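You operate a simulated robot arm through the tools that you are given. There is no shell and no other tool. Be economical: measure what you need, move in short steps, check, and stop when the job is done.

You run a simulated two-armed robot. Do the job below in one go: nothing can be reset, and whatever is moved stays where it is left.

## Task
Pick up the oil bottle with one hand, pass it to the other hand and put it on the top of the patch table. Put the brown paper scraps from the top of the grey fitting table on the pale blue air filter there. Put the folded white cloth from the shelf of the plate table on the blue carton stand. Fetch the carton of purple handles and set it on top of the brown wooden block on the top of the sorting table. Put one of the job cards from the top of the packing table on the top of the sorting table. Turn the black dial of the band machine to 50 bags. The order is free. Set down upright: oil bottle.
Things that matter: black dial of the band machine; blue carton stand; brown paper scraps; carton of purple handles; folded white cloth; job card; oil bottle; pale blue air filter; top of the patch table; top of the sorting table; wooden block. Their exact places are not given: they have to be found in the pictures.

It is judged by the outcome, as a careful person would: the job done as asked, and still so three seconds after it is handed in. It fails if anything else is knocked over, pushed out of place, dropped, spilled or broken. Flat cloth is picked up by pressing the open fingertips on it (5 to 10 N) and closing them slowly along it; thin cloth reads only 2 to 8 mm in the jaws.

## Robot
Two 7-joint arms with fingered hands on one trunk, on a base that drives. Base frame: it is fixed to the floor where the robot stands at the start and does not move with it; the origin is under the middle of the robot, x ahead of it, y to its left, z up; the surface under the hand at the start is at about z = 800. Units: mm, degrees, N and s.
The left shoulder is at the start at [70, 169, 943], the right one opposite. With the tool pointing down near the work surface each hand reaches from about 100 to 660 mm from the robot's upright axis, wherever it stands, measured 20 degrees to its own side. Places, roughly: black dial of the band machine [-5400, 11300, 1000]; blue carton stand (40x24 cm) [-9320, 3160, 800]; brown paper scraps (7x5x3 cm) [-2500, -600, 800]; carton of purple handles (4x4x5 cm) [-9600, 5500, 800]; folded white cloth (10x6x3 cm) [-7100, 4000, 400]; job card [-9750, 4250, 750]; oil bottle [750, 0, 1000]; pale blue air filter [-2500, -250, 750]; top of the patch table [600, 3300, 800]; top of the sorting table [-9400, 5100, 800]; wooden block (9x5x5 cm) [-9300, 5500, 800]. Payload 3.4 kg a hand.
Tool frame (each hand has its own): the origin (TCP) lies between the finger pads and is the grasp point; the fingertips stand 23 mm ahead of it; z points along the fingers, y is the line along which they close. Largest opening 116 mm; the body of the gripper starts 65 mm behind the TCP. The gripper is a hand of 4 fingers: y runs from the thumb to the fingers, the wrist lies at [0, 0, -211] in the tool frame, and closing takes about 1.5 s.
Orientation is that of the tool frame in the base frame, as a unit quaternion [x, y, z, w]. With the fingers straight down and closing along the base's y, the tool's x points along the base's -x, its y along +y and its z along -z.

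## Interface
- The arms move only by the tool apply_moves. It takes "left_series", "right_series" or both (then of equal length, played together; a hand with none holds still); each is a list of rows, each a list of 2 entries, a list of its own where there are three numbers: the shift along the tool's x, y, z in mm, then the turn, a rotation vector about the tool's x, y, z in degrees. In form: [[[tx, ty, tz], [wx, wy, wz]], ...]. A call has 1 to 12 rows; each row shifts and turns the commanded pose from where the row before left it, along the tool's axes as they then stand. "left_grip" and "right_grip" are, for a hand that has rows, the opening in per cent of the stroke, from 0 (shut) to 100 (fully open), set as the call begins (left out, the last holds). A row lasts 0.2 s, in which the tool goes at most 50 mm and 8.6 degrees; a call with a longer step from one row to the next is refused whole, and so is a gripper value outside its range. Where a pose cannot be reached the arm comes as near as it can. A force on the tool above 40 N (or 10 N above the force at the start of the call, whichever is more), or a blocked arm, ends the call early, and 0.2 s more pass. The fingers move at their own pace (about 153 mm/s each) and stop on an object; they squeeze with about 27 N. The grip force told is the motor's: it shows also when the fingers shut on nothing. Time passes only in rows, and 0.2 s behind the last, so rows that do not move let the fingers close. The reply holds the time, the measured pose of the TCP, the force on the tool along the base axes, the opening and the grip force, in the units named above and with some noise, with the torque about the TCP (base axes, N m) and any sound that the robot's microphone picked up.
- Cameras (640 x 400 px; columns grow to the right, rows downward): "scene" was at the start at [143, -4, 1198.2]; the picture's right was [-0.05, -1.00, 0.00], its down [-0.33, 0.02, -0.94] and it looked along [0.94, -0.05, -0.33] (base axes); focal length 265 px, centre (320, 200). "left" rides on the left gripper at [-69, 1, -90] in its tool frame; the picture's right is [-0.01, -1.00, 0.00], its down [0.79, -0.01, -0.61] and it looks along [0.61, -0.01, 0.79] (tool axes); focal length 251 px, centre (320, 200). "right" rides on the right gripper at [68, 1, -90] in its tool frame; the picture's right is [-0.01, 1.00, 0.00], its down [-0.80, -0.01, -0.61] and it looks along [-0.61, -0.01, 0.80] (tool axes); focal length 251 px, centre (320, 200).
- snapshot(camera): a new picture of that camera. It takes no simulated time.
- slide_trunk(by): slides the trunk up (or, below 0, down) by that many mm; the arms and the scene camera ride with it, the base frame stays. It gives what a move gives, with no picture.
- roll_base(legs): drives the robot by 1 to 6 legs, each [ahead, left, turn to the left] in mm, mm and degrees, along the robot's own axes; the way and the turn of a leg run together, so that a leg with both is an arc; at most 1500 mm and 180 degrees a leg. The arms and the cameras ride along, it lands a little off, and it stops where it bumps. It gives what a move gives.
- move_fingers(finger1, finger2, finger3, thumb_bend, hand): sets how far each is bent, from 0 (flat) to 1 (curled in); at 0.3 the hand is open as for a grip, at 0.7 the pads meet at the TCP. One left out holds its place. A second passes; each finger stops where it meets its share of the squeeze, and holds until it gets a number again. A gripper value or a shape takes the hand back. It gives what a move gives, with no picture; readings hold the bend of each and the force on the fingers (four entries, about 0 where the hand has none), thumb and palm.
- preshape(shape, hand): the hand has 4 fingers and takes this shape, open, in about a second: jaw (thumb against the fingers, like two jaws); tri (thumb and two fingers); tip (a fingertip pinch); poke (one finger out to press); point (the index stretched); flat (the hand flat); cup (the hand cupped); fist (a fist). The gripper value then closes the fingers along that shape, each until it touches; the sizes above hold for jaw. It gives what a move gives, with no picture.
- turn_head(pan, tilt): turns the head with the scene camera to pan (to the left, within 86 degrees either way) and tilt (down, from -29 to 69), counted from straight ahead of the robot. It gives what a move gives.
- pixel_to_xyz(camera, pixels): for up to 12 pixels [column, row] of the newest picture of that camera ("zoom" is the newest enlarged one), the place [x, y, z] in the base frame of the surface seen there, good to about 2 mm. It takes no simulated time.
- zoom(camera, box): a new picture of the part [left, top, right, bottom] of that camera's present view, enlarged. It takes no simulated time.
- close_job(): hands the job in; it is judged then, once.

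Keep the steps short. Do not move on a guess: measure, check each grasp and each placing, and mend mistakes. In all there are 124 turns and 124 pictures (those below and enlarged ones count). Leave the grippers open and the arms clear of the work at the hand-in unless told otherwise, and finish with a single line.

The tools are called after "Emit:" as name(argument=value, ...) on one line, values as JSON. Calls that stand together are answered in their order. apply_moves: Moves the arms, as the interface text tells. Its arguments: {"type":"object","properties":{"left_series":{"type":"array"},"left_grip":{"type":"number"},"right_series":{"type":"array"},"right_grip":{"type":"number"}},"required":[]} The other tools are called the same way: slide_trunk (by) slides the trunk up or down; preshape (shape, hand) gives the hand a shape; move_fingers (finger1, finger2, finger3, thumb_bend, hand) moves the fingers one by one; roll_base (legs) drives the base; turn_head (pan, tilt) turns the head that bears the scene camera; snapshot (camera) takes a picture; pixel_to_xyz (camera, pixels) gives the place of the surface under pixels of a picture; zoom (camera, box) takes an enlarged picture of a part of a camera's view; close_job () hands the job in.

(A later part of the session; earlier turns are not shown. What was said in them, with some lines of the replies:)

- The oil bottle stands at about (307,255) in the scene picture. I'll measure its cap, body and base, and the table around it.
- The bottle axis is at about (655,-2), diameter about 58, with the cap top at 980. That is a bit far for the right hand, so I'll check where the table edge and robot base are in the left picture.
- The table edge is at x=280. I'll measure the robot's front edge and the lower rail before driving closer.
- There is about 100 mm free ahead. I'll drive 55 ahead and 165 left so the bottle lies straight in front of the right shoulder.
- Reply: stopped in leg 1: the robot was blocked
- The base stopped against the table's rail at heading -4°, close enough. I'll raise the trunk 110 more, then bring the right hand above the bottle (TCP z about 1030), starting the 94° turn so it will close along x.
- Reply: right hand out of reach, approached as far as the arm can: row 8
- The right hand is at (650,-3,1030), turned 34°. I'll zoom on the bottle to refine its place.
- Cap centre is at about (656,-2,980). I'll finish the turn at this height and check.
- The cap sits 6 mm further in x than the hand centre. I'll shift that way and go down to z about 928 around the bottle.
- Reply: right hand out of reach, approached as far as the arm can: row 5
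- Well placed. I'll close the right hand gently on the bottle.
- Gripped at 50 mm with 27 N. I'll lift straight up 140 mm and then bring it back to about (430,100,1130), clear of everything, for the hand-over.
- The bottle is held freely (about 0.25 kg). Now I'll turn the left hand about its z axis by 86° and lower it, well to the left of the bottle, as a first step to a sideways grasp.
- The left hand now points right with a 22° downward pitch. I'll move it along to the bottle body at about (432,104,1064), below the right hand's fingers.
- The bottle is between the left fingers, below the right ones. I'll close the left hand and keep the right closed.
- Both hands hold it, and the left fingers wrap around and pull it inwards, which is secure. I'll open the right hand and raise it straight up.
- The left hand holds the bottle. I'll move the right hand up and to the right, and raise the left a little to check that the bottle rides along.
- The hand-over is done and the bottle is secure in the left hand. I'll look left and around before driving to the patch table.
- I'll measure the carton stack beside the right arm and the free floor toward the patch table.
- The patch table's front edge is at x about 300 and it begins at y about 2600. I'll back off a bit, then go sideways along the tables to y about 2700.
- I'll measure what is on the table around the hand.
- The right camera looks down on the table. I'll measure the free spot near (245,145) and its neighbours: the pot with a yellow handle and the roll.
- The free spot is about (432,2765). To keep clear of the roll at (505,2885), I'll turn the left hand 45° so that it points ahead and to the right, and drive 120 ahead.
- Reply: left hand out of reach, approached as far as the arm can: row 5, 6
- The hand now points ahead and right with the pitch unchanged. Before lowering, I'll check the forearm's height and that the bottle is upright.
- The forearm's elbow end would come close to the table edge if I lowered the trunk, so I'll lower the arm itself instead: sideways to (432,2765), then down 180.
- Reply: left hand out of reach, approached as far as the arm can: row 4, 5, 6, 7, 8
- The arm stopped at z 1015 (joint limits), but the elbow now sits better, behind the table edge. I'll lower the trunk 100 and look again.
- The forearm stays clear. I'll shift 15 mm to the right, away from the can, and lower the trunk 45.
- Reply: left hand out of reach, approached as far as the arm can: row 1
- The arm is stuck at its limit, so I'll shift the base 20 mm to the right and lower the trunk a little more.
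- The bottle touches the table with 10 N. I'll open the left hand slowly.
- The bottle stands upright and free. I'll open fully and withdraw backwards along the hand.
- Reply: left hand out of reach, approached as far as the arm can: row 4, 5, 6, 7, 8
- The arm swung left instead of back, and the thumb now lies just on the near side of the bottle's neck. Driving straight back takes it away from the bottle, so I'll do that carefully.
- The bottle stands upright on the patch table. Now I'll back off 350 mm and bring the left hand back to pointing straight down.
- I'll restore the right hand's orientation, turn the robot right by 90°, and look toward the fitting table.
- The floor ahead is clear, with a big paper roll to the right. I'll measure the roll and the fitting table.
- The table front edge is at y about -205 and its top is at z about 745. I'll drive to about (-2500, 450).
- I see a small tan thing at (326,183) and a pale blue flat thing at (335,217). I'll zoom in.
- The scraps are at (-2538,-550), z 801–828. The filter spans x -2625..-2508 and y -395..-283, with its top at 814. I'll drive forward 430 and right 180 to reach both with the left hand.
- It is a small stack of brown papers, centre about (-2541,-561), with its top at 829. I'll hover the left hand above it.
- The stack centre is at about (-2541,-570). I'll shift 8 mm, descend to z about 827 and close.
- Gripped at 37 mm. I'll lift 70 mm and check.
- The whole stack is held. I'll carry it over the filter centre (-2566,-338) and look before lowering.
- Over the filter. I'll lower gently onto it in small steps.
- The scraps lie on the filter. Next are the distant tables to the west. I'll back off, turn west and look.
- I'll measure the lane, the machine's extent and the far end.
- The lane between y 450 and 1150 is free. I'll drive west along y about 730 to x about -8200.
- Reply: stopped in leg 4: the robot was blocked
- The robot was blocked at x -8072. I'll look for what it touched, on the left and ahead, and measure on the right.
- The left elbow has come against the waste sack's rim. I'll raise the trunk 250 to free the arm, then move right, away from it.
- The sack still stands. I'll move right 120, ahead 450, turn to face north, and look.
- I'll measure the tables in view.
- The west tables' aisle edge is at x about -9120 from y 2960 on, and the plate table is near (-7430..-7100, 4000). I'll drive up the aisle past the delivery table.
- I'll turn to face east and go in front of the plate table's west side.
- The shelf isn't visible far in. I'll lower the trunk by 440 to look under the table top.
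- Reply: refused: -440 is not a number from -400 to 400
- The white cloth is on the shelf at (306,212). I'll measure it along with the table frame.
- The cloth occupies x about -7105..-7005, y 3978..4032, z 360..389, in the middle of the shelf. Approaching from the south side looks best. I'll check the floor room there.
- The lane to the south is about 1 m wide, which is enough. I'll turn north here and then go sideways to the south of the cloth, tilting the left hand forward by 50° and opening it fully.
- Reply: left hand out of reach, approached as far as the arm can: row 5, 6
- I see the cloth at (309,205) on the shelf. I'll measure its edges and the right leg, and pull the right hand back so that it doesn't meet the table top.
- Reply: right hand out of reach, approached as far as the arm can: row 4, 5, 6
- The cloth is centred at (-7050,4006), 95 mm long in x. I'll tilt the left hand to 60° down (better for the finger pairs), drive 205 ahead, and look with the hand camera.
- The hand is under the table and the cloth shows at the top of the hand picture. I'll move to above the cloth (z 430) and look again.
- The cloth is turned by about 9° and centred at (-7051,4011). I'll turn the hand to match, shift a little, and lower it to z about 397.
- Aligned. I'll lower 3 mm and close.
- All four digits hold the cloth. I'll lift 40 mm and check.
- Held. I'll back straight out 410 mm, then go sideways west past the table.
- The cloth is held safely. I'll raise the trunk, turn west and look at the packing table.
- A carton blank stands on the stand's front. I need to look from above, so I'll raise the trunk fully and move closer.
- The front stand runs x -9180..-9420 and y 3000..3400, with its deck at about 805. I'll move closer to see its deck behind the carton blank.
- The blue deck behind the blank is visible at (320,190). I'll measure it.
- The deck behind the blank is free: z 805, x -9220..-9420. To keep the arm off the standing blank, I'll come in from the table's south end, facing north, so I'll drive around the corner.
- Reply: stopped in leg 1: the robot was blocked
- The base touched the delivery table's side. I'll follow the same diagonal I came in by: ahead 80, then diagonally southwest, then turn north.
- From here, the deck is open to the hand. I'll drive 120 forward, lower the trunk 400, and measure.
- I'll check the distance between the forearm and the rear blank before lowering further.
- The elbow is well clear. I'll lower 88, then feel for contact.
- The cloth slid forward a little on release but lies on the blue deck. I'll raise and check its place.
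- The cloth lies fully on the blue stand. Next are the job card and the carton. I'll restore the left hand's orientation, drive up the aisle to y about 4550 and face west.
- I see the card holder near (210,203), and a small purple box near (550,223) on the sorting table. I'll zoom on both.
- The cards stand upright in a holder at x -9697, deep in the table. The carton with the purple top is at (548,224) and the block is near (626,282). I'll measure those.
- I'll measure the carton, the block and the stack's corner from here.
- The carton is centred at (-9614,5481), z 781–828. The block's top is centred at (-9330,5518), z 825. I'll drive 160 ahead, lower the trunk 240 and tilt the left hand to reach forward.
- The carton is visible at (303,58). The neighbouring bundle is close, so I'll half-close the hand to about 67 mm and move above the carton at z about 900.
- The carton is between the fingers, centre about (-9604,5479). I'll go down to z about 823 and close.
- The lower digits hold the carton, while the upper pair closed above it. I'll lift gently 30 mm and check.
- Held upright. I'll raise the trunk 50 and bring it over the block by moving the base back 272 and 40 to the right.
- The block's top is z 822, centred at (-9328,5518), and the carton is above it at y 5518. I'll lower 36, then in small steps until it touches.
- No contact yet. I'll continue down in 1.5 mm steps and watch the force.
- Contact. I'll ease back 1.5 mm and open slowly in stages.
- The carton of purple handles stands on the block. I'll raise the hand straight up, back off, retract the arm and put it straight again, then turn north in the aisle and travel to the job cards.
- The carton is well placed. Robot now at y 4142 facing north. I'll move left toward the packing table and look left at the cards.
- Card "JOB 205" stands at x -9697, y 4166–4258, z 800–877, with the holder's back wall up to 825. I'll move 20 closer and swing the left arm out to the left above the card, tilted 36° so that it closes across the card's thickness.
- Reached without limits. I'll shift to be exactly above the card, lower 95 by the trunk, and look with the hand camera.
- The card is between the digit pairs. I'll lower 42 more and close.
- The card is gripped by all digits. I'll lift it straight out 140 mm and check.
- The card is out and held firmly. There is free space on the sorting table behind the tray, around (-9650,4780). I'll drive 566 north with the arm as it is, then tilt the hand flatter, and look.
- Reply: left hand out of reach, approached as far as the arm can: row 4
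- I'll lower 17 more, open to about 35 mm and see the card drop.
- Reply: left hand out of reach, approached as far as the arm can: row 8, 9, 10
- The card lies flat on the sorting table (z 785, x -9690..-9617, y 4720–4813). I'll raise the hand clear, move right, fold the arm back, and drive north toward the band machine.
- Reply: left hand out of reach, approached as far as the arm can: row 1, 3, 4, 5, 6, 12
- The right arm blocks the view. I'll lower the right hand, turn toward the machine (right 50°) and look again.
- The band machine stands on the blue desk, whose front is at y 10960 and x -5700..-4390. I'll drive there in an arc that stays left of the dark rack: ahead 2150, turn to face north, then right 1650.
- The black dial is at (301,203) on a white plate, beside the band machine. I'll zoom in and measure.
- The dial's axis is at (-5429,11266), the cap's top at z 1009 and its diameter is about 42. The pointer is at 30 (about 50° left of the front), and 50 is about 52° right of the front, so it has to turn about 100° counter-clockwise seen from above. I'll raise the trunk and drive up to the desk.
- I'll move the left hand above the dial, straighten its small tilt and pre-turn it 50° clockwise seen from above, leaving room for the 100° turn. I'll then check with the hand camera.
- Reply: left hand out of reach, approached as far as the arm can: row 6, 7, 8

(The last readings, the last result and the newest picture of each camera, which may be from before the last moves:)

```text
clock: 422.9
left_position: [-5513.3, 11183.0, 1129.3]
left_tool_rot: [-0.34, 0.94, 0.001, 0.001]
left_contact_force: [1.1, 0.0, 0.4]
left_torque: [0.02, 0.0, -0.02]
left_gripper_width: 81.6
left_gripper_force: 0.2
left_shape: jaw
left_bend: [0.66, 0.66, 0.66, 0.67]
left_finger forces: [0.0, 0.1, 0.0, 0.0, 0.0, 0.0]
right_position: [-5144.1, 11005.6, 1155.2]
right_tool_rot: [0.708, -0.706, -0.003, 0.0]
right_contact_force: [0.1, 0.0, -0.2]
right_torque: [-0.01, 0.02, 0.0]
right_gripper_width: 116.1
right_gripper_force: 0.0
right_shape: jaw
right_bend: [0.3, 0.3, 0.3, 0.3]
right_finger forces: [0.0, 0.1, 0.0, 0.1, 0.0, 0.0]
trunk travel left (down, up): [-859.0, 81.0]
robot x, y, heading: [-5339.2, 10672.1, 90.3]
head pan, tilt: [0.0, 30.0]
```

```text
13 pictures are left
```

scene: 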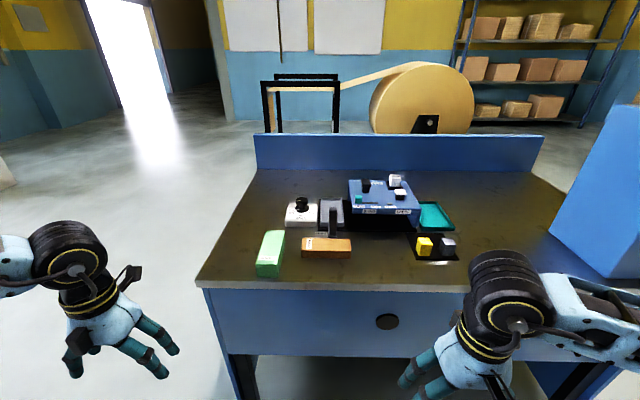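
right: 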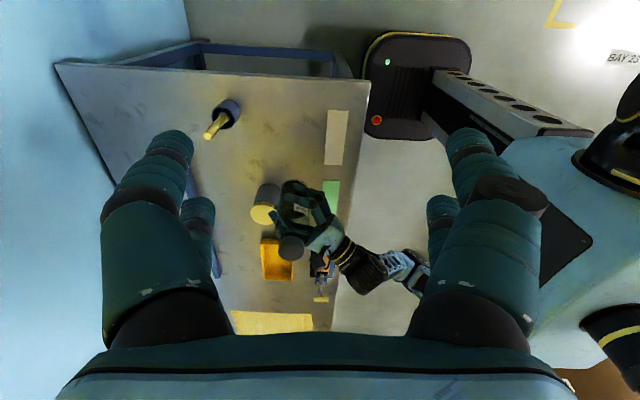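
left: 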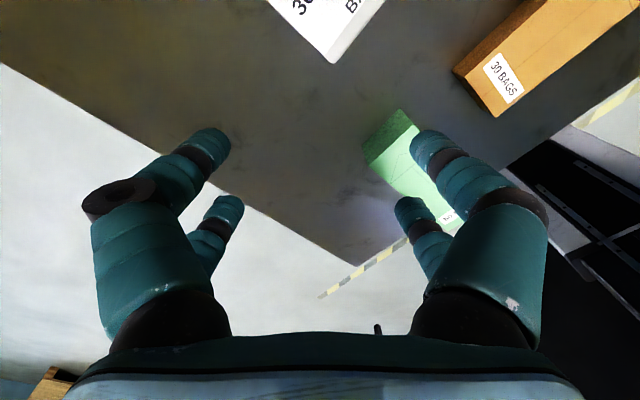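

The arm stopped 85 mm short in both x and y. I'll bring the base over instead: 83 ahead and 84 right, since there is open space under the desk.

Emit:
roll_base(legs=[[83, -84, 0]])

Emit:
snapshot(camera="left")

```text
clock: 424.1
left_position: [-5430.1, 11263.1, 1130.1]
left_tool_rot: [-0.341, 0.94, 0.001, 0.001]
left_contact_force: [0.5, -0.1, 0.0]
left_torque: [0.02, 0.0, 0.01]
left_gripper_width: 81.5
left_gripper_force: 0.1
left_shape: jaw
left_bend: [0.66, 0.66, 0.66, 0.67]
left_finger forces: [0.0, 0.1, 0.0, 0.1, 0.1, 0.0]
right_position: [-5063.6, 11086.7, 1156.9]
right_tool_rot: [0.708, -0.707, -0.003, -0.001]
right_contact_force: [-0.8, -0.7, 1.3]
right_torque: [0.03, -0.01, -0.02]
right_gripper_width: 115.9
right_gripper_force: 0.0
right_shape: jaw
right_bend: [0.3, 0.3, 0.3, 0.3]
right_finger forces: [0.0, 0.1, 0.0, 0.0, 0.0, 0.0]
trunk travel left (down, up): [-859.0, 81.0]
robot x, y, heading: [-5254.6, 10748.4, 90.1]
head pan, tilt: [0.0, 30.0]
```

```text
12 pictures are left
```

left: 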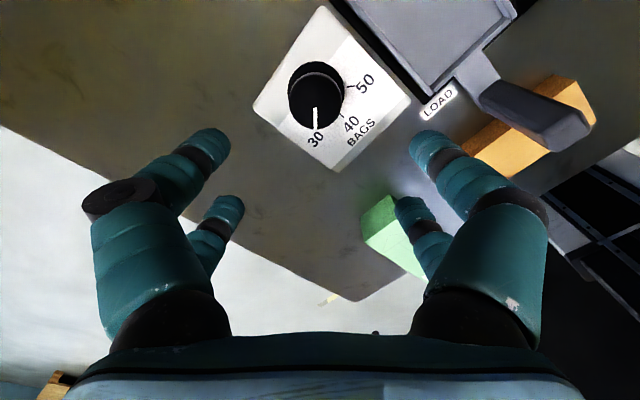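

Emit:
pixel_to_xyz(camera="left", pixels=[[316, 97], [292, 97], [340, 97], [316, 72], [316, 122], [314, 108], [317, 127], [367, 84], [315, 140]])

Emit:
slide_trunk(by=-70)

Emit:
snapshot(camera="left")

```text
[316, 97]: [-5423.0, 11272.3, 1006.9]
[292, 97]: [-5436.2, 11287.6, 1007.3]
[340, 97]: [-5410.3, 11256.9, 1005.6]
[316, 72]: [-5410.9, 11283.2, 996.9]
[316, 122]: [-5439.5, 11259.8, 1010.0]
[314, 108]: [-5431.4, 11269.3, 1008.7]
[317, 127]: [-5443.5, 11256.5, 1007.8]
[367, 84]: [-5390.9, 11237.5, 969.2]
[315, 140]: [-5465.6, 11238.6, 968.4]
```

```text
clock: 425.2
left_position: [-5428.9, 11264.2, 1061.0]
left_tool_rot: [-0.342, 0.94, 0.001, 0.0]
left_contact_force: [-0.7, -0.2, 1.2]
left_torque: [0.0, 0.0, -0.02]
left_gripper_width: 81.6
left_gripper_force: 0.0
left_shape: jaw
left_bend: [0.66, 0.66, 0.66, 0.67]
left_finger forces: [0.1, 0.0, 0.1, 0.0, 0.1, 0.0]
right_position: [-5061.5, 11088.9, 1085.0]
right_tool_rot: [0.708, -0.707, -0.004, -0.001]
right_contact_force: [0.0, -0.3, -0.4]
right_torque: [0.01, 0.0, -0.03]
right_gripper_width: 115.8
right_gripper_force: 0.1
right_shape: jaw
right_bend: [0.3, 0.3, 0.3, 0.3]
right_finger forces: [0.0, 0.0, 0.1, 0.0, 0.0, 0.0]
trunk travel left (down, up): [-789.0, 151.0]
robot x, y, heading: [-5255.5, 10752.6, 90.2]
head pan, tilt: [0.0, 30.0]
```

```text
11 pictures are left
```

left: 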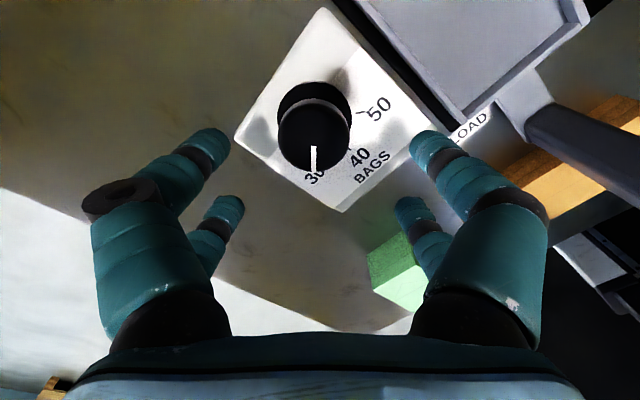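

The dial's centre is about (-5428.5,11268.5). The commanded pose is still beyond where the arm stopped, so I'll bring the command back to the actual pose plus a 4.5 mm correction in y, and check.

Emit:
apply_moves(left_series=[[[38.2, -2.1, -11.9], [0, 0, 0]], [[38.2, -2.1, -11.9], [0, 0, 0]], [[38.2, -2.1, -11.9], [0, 0, 0]], [[0, 0, 0], [0, 0, 0]]])

```text
clock: 426.2
left_position: [-5514.1, 11187.6, 1094.9]
left_tool_rot: [-0.341, 0.94, 0.001, 0.001]
left_contact_force: [-0.6, 0.0, 0.3]
left_torque: [0.04, 0.0, 0.02]
left_gripper_width: 81.9
left_gripper_force: 0.2
left_shape: jaw
left_bend: [0.66, 0.66, 0.66, 0.67]
left_finger forces: [0.1, 0.0, 0.0, 0.0, 0.1, 0.0]
right_position: [-5060.8, 11088.5, 1084.2]
right_tool_rot: [0.708, -0.706, -0.003, -0.001]
right_contact_force: [-0.8, 0.0, -0.1]
right_torque: [-0.02, -0.01, 0.0]
right_gripper_width: 115.9
right_gripper_force: 0.0
right_shape: jaw
right_bend: [0.3, 0.3, 0.3, 0.3]
right_finger forces: [0.0, 0.1, 0.1, 0.1, 0.0, 0.0]
trunk travel left (down, up): [-789.0, 151.0]
robot x, y, heading: [-5255.1, 10751.5, 89.9]
head pan, tilt: [0.0, 30.0]
```

The command follows the measured pose after all, so it moved away. I'll move back by the same amount.

Emit:
apply_moves(left_series=[[[-38.2, 2.1, 11.9], [0, 0, 0]], [[-38.2, 2.1, 11.9], [0, 0, 0]], [[-37.0, 2.4, 11.9], [0, 0, 0]], [[0, 0, 0], [0, 0, 0]]])

```text
clock: 427.2
left_position: [-5430.6, 11263.4, 1060.4]
left_tool_rot: [-0.342, 0.94, 0.0, 0.001]
left_contact_force: [0.4, 0.1, -0.4]
left_torque: [-0.01, 0.02, 0.0]
left_gripper_width: 81.5
left_gripper_force: 0.2
left_shape: jaw
left_bend: [0.66, 0.66, 0.66, 0.67]
left_finger forces: [0.1, 0.0, 0.0, 0.0, 0.0, 0.0]
right_position: [-5061.1, 11086.6, 1085.6]
right_tool_rot: [0.708, -0.706, -0.003, 0.001]
right_contact_force: [-0.4, -0.8, 0.1]
right_torque: [0.03, 0.0, 0.03]
right_gripper_width: 115.6
right_gripper_force: 0.1
right_shape: jaw
right_bend: [0.3, 0.3, 0.3, 0.3]
right_finger forces: [0.0, 0.0, 0.1, 0.1, 0.0, 0.0]
trunk travel left (down, up): [-789.0, 151.0]
robot x, y, heading: [-5254.8, 10753.7, 90.2]
head pan, tilt: [0.0, 30.0]
```

I'll correct by 5 mm and lower to z about 1005 around the cap.

Emit:
apply_moves(left_series=[[[-4.7, 2.5, 5], [0, 0, 0]], [[0, 0, 17], [0, 0, 0]], [[0, 0, 17], [0, 0, 0]], [[0, 0, 16], [0, 0, 0]], [[0, 0, 0], [0, 0, 0]]])

Emit:
snapshot(camera="left")

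```text
clock: 428.4
left_position: [-5443.4, 11252.4, 1015.4]
left_tool_rot: [-0.341, 0.94, 0.0, 0.0]
left_contact_force: [0.6, 0.0, -0.3]
left_torque: [-0.02, 0.01, -0.02]
left_gripper_width: 81.6
left_gripper_force: 0.0
left_shape: jaw
left_bend: [0.66, 0.66, 0.66, 0.67]
left_finger forces: [0.1, 0.0, 0.0, 0.0, 0.0, 0.0]
left hand out of reach, approached as far as the arm can: row 1, 2, 3, 4
right_position: [-5061.2, 11087.9, 1085.6]
right_tool_rot: [0.708, -0.706, -0.002, 0.0]
right_contact_force: [-0.4, 1.2, -0.1]
right_torque: [-0.03, 0.03, 0.0]
right_gripper_width: 115.9
right_gripper_force: 0.2
right_shape: jaw
right_bend: [0.3, 0.3, 0.3, 0.3]
right_finger forces: [0.0, 0.1, 0.0, 0.0, 0.1, 0.0]
trunk travel left (down, up): [-789.0, 151.0]
robot x, y, heading: [-5253.7, 10752.5, 90.3]
head pan, tilt: [0.0, 30.0]
```

```text
10 pictures are left
```

left: 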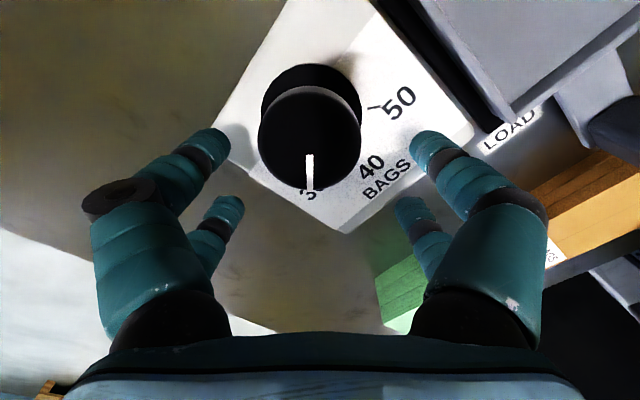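

The arm is again at a limit, 15 mm short. I'll correct with the base: 17 ahead, 15 right. Then the trunk down 8 and a check.

Emit:
roll_base(legs=[[17, -15, 0]])

Emit:
slide_trunk(by=-9)

Emit:
snapshot(camera="left")

```text
clock: 429.2
left_position: [-5431.0, 11265.4, 1015.1]
left_tool_rot: [-0.34, 0.94, 0.002, 0.003]
left_contact_force: [-0.6, -0.4, 0.5]
left_torque: [0.05, -0.02, -0.04]
left_gripper_width: 81.5
left_gripper_force: 0.0
left_shape: jaw
left_bend: [0.66, 0.66, 0.66, 0.67]
left_finger forces: [0.1, 0.1, 0.0, 0.0, 0.0, 0.0]
right_position: [-5051.3, 11102.2, 1087.3]
right_tool_rot: [0.708, -0.706, -0.003, -0.003]
right_contact_force: [0.4, 0.6, 0.0]
right_torque: [0.04, -0.01, -0.03]
right_gripper_width: 116.0
right_gripper_force: 0.2
right_shape: jaw
right_bend: [0.3, 0.3, 0.3, 0.3]
right_finger forces: [0.0, 0.0, 0.1, 0.0, 0.0, 0.0]
trunk travel left (down, up): [-789.0, 151.0]
robot x, y, heading: [-5240.2, 10769.0, 90.0]
head pan, tilt: [0.0, 30.0]
```

```text
clock: 429.8
left_position: [-5428.2, 11269.2, 1006.0]
left_tool_rot: [-0.341, 0.94, 0.0, 0.002]
left_contact_force: [0.0, -0.1, 0.4]
left_torque: [0.01, -0.04, -0.03]
left_gripper_width: 81.3
left_gripper_force: 0.1
left_shape: jaw
left_bend: [0.66, 0.66, 0.66, 0.67]
left_finger forces: [0.0, 0.0, 0.1, 0.1, 0.1, 0.0]
right_position: [-5047.2, 11104.6, 1077.3]
right_tool_rot: [0.708, -0.706, -0.003, -0.001]
right_contact_force: [-0.9, 0.4, 0.2]
right_torque: [-0.01, 0.05, -0.01]
right_gripper_width: 116.0
right_gripper_force: 0.2
right_shape: jaw
right_bend: [0.3, 0.3, 0.3, 0.3]
right_finger forces: [0.0, 0.1, 0.0, 0.0, 0.1, 0.0]
trunk travel left (down, up): [-780.0, 160.0]
robot x, y, heading: [-5241.5, 10768.6, 90.2]
head pan, tilt: [0.0, 30.0]
```

```text
9 pictures are left
```

left: 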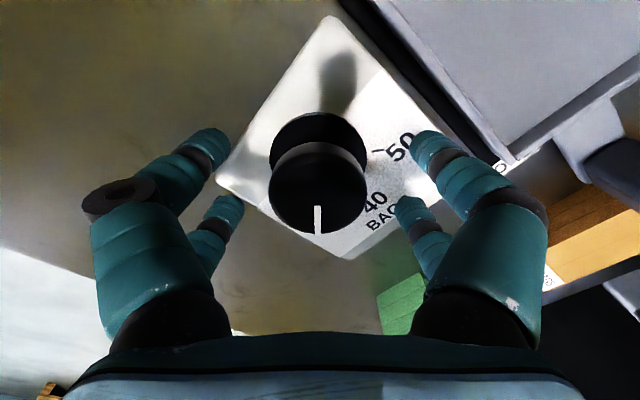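

The hand is centred on the dial at (-5428,11269,1006). I'll close on the cap.

Emit:
apply_moves(left_series=[[[0, 0, 0], [0, 0, 0]], [[0, 0, 0], [0, 0, 0]], [[0, 0, 0], [0, 0, 0]], [[0, 0, 0], [0, 0, 0]], [[0, 0, 0], [0, 0, 0]], [[0, 0, 0], [0, 0, 0]], [[0, 0, 0], [0, 0, 0]]], left_grip=0)

Emit:
apply_moves(left_series=[[[0, 0, 0], [0, 0, -8.35]], [[0, 0, 0], [0, 0, -8.35]], [[0, 0, 0], [0, 0, -8.35]], [[0, 0, 0], [0, 0, -8.35]], [[0, 0, 0], [0, 0, 0]]])

Emit:
zoom(camera="scene", box=[200, 180, 360, 300])

```text
clock: 431.4
left_position: [-5427.0, 11270.6, 1004.4]
left_tool_rot: [-0.341, 0.94, 0.0, 0.0]
left_contact_force: [2.6, -4.0, -19.7]
left_torque: [-0.09, -0.04, -0.03]
left_gripper_width: 16.9
left_gripper_force: 26.8
left_shape: jaw
left_bend: [0.73, 0.73, 0.73, 0.76]
left_finger forces: [25.6, 25.4, 25.9, 0.0, 23.9, 0.1]
right_position: [-5047.7, 11106.7, 1075.6]
right_tool_rot: [0.708, -0.706, -0.003, 0.0]
right_contact_force: [-0.8, -0.1, 0.2]
right_torque: [-0.03, 0.01, -0.01]
right_gripper_width: 115.8
right_gripper_force: 0.1
right_shape: jaw
right_bend: [0.3, 0.3, 0.3, 0.3]
right_finger forces: [0.1, 0.1, 0.0, 0.0, 0.1, 0.1]
trunk travel left (down, up): [-780.0, 160.0]
robot x, y, heading: [-5244.0, 10766.3, 90.1]
head pan, tilt: [0.0, 30.0]
```

```text
clock: 432.6
left_position: [-5429.0, 11271.5, 1004.5]
left_tool_rot: [-0.597, 0.802, -0.002, 0.0]
left_contact_force: [2.7, -5.7, -24.9]
left_torque: [-0.02, -0.09, 0.03]
left_gripper_width: 16.9
left_gripper_force: 26.6
left_shape: jaw
left_bend: [0.73, 0.73, 0.73, 0.76]
left_finger forces: [25.7, 27.5, 27.0, 0.0, 23.3, 0.1]
right_position: [-5046.9, 11108.2, 1076.2]
right_tool_rot: [0.708, -0.706, -0.002, 0.0]
right_contact_force: [0.9, -1.0, 1.0]
right_torque: [0.0, -0.01, -0.01]
right_gripper_width: 116.0
right_gripper_force: 0.0
right_shape: jaw
right_bend: [0.3, 0.3, 0.3, 0.3]
right_finger forces: [0.0, 0.0, 0.1, 0.0, 0.0, 0.0]
trunk travel left (down, up): [-780.0, 160.0]
robot x, y, heading: [-5240.1, 10766.3, 90.1]
head pan, tilt: [0.0, 30.0]
```

```text
3.33 times, centred on (280, 240) of scene
```

zoom: 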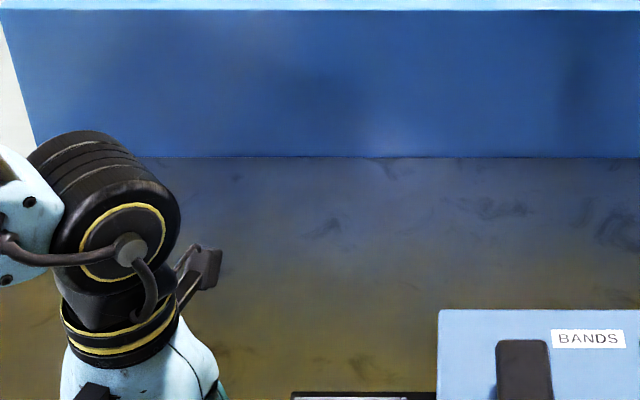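

Emit:
snapshot(camera="left")

```text
7 pictures are left
```

left: 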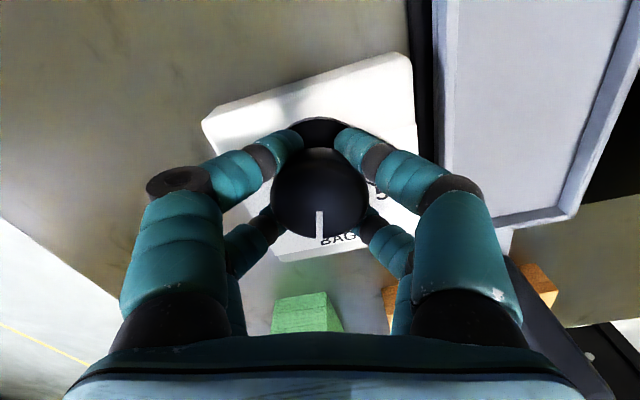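

The dial turns with the hand: its mark stays fixed in the hand's view, 33° done. I'll turn the remaining 67°.

Emit:
apply_moves(left_series=[[[0, 0, 0], [0, 0, -8.35]], [[0, 0, 0], [0, 0, -8.35]], [[0, 0, 0], [0, 0, -8.35]], [[0, 0, 0], [0, 0, -8.35]], [[0, 0, 0], [0, 0, -8.35]], [[0, 0, 0], [0, 0, -8.35]], [[0, 0, 0], [0, 0, -8.35]], [[0, 0, 0], [0, 0, -8.35]], [[0, 0, 0], [0, 0, 0]]])

Emit:
snapshot(camera="left")

```text
clock: 434.6
left_position: [-5429.8, 11271.3, 1004.0]
left_tool_rot: [0.94, -0.341, 0.002, -0.001]
left_contact_force: [-3.0, -4.5, -22.2]
left_torque: [0.01, 0.04, -0.2]
left_gripper_width: 16.8
left_gripper_force: 27.3
left_shape: jaw
left_bend: [0.73, 0.73, 0.73, 0.76]
left_finger forces: [30.5, 28.0, 26.5, 0.0, 22.1, 0.0]
right_position: [-5047.7, 11107.0, 1075.8]
right_tool_rot: [0.708, -0.706, -0.002, -0.001]
right_contact_force: [-0.6, 0.0, 0.4]
right_torque: [-0.02, -0.03, 0.02]
right_gripper_width: 115.9
right_gripper_force: 0.0
right_shape: jaw
right_bend: [0.3, 0.3, 0.3, 0.3]
right_finger forces: [0.0, 0.0, 0.0, 0.0, 0.0, 0.1]
trunk travel left (down, up): [-780.0, 160.0]
robot x, y, heading: [-5242.6, 10763.7, 90.3]
head pan, tilt: [0.0, 30.0]
```

```text
6 pictures are left
```

left: 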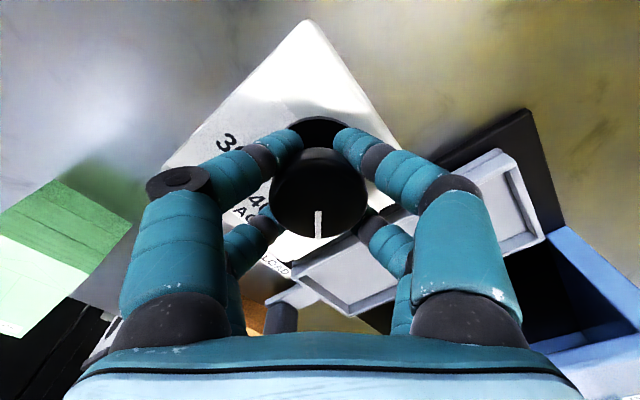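

The hand has turned 100°. I'll open, raise the hand, and check the pointer.

Emit:
apply_moves(left_series=[[[0, 0, 0], [0, 0, 0]], [[0, 0, 0], [0, 0, 0]], [[0, 0, 0], [0, 0, 0]], [[0, 0, 0], [0, 0, 0]], [[0, 0, 0], [0, 0, 0]]], left_grip=75)

Emit:
slide_trunk(by=130)

Emit:
snapshot(camera="left")

```text
clock: 435.8
left_position: [-5428.0, 11269.7, 1006.0]
left_tool_rot: [0.94, -0.342, -0.001, -0.002]
left_contact_force: [0.6, -0.1, 0.9]
left_torque: [0.02, -0.01, 0.02]
left_gripper_width: 86.2
left_gripper_force: 0.1
left_shape: jaw
left_bend: [0.63, 0.63, 0.63, 0.63]
left_finger forces: [0.0, 0.1, 0.0, 0.0, 0.0, 0.1]
right_position: [-5046.3, 11105.7, 1076.7]
right_tool_rot: [0.708, -0.706, -0.004, 0.0]
right_contact_force: [0.6, -0.8, 0.2]
right_torque: [-0.02, 0.0, -0.01]
right_gripper_width: 116.0
right_gripper_force: 0.0
right_shape: jaw
right_bend: [0.3, 0.3, 0.3, 0.3]
right_finger forces: [0.1, 0.1, 0.0, 0.0, 0.0, 0.1]
trunk travel left (down, up): [-780.0, 160.0]
robot x, y, heading: [-5242.7, 10769.5, 90.2]
head pan, tilt: [0.0, 30.0]
```

```text
clock: 437.4
left_position: [-5427.5, 11269.4, 1135.1]
left_tool_rot: [0.94, -0.341, 0.0, 0.0]
left_contact_force: [0.6, 0.2, -0.5]
left_torque: [0.03, 0.03, 0.0]
left_gripper_width: 86.5
left_gripper_force: 0.0
left_shape: jaw
left_bend: [0.63, 0.63, 0.63, 0.63]
left_finger forces: [0.1, 0.0, 0.0, 0.0, 0.0, 0.0]
right_position: [-5046.1, 11105.6, 1206.0]
right_tool_rot: [0.708, -0.706, -0.004, 0.0]
right_contact_force: [0.9, -0.5, -0.4]
right_torque: [-0.01, -0.02, 0.02]
right_gripper_width: 115.9
right_gripper_force: 0.0
right_shape: jaw
right_bend: [0.3, 0.3, 0.3, 0.3]
right_finger forces: [0.1, 0.0, 0.1, 0.0, 0.0, 0.1]
trunk travel left (down, up): [-910.0, 30.0]
robot x, y, heading: [-5241.2, 10766.2, 90.1]
head pan, tilt: [0.0, 30.0]
```

```text
5 pictures are left
```

left: 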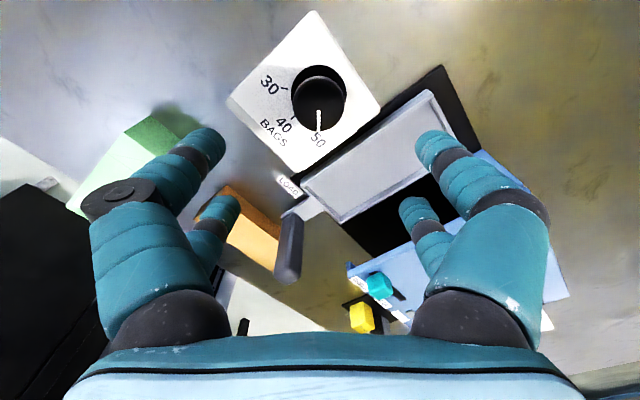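

The pointer now points at 50. I'll back away from the desk, open the hand fully, and check the dial once more.

Emit:
roll_base(legs=[[-420, 0, 0]])

Emit:
apply_moves(left_series=[[[0, 0, 0], [0, 0, 0]], [[0, 0, 0], [0, 0, 0]]], left_grip=100)

Emit:
zoom(camera="scene", box=[220, 160, 340, 240])

```text
clock: 439.9
left_position: [-5427.4, 10849.3, 1134.4]
left_tool_rot: [0.94, -0.34, 0.001, 0.0]
left_contact_force: [0.4, 0.8, -0.1]
left_torque: [-0.08, -0.01, -0.02]
left_gripper_width: 86.7
left_gripper_force: 0.1
left_shape: jaw
left_bend: [0.63, 0.63, 0.63, 0.63]
left_finger forces: [0.0, 0.0, 0.1, 0.0, 0.0, 0.0]
right_position: [-5045.5, 10684.7, 1206.1]
right_tool_rot: [0.708, -0.706, -0.003, 0.0]
right_contact_force: [0.0, 0.4, -0.3]
right_torque: [-0.02, 0.03, -0.02]
right_gripper_width: 116.1
right_gripper_force: 0.1
right_shape: jaw
right_bend: [0.3, 0.3, 0.3, 0.3]
right_finger forces: [0.0, 0.0, 0.0, 0.0, 0.0, 0.0]
trunk travel left (down, up): [-910.0, 30.0]
robot x, y, heading: [-5238.0, 10344.9, 90.4]
head pan, tilt: [0.0, 30.0]
```

```text
clock: 440.5
left_position: [-5426.9, 10848.6, 1135.1]
left_tool_rot: [0.94, -0.341, 0.0, 0.0]
left_contact_force: [0.4, -0.1, 0.5]
left_torque: [-0.01, 0.0, 0.0]
left_gripper_width: 115.9
left_gripper_force: 0.0
left_shape: jaw
left_bend: [0.3, 0.3, 0.3, 0.3]
left_finger forces: [0.0, 0.0, 0.0, 0.0, 0.0, 0.1]
right_position: [-5043.3, 10683.9, 1204.9]
right_tool_rot: [0.709, -0.705, -0.004, 0.0]
right_contact_force: [0.9, -0.2, 0.7]
right_torque: [-0.01, 0.03, 0.01]
right_gripper_width: 116.1
right_gripper_force: 0.0
right_shape: jaw
right_bend: [0.3, 0.3, 0.3, 0.3]
right_finger forces: [0.1, 0.0, 0.0, 0.0, 0.1, 0.0]
trunk travel left (down, up): [-910.0, 30.0]
robot x, y, heading: [-5243.3, 10345.9, 90.1]
head pan, tilt: [0.0, 30.0]
```

```text
5.00 times, centred on (280, 200) of scene
5 turns are left
```

zoom: 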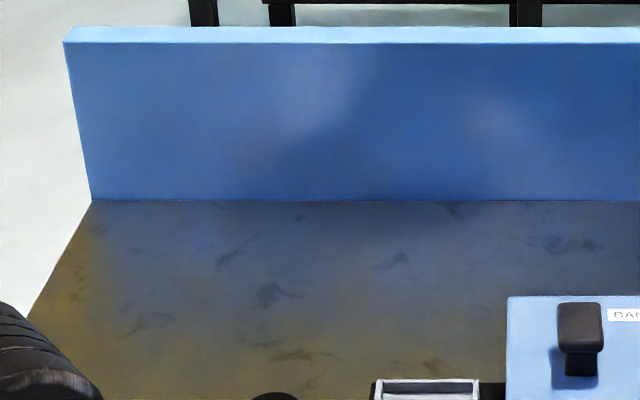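

The dial sits just below that view, so I'll zoom lower.

Emit:
zoom(camera="scene", box=[230, 225, 320, 285])

```text
6.67 times, centred on (275, 255) of scene
4 turns are left
```

zoom: 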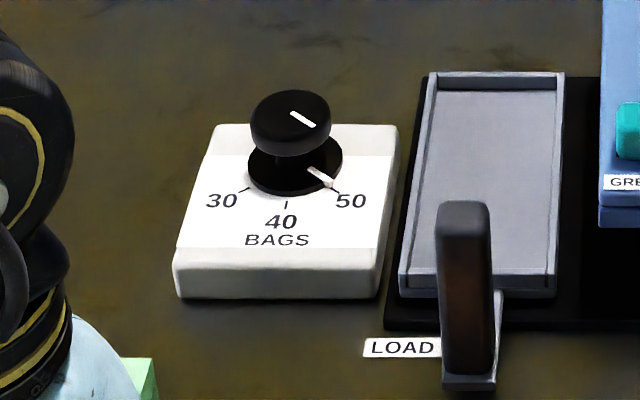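

The pointer is right on the 50 mark, both hands are open, and the arms are clear of the work. I'm handing the job in.

Emit:
close_job()

```text
The job is handed in.
```

All six jobs were done and handed in: bottle passed and standing on the patch table, scraps on the filter, cloth on the stand, carton on the block, job card on the sorting table, dial at 50; on the way the robot bumped the first table's rail, the waste sack (still standing when I looked) and the delivery table (not rechecked).
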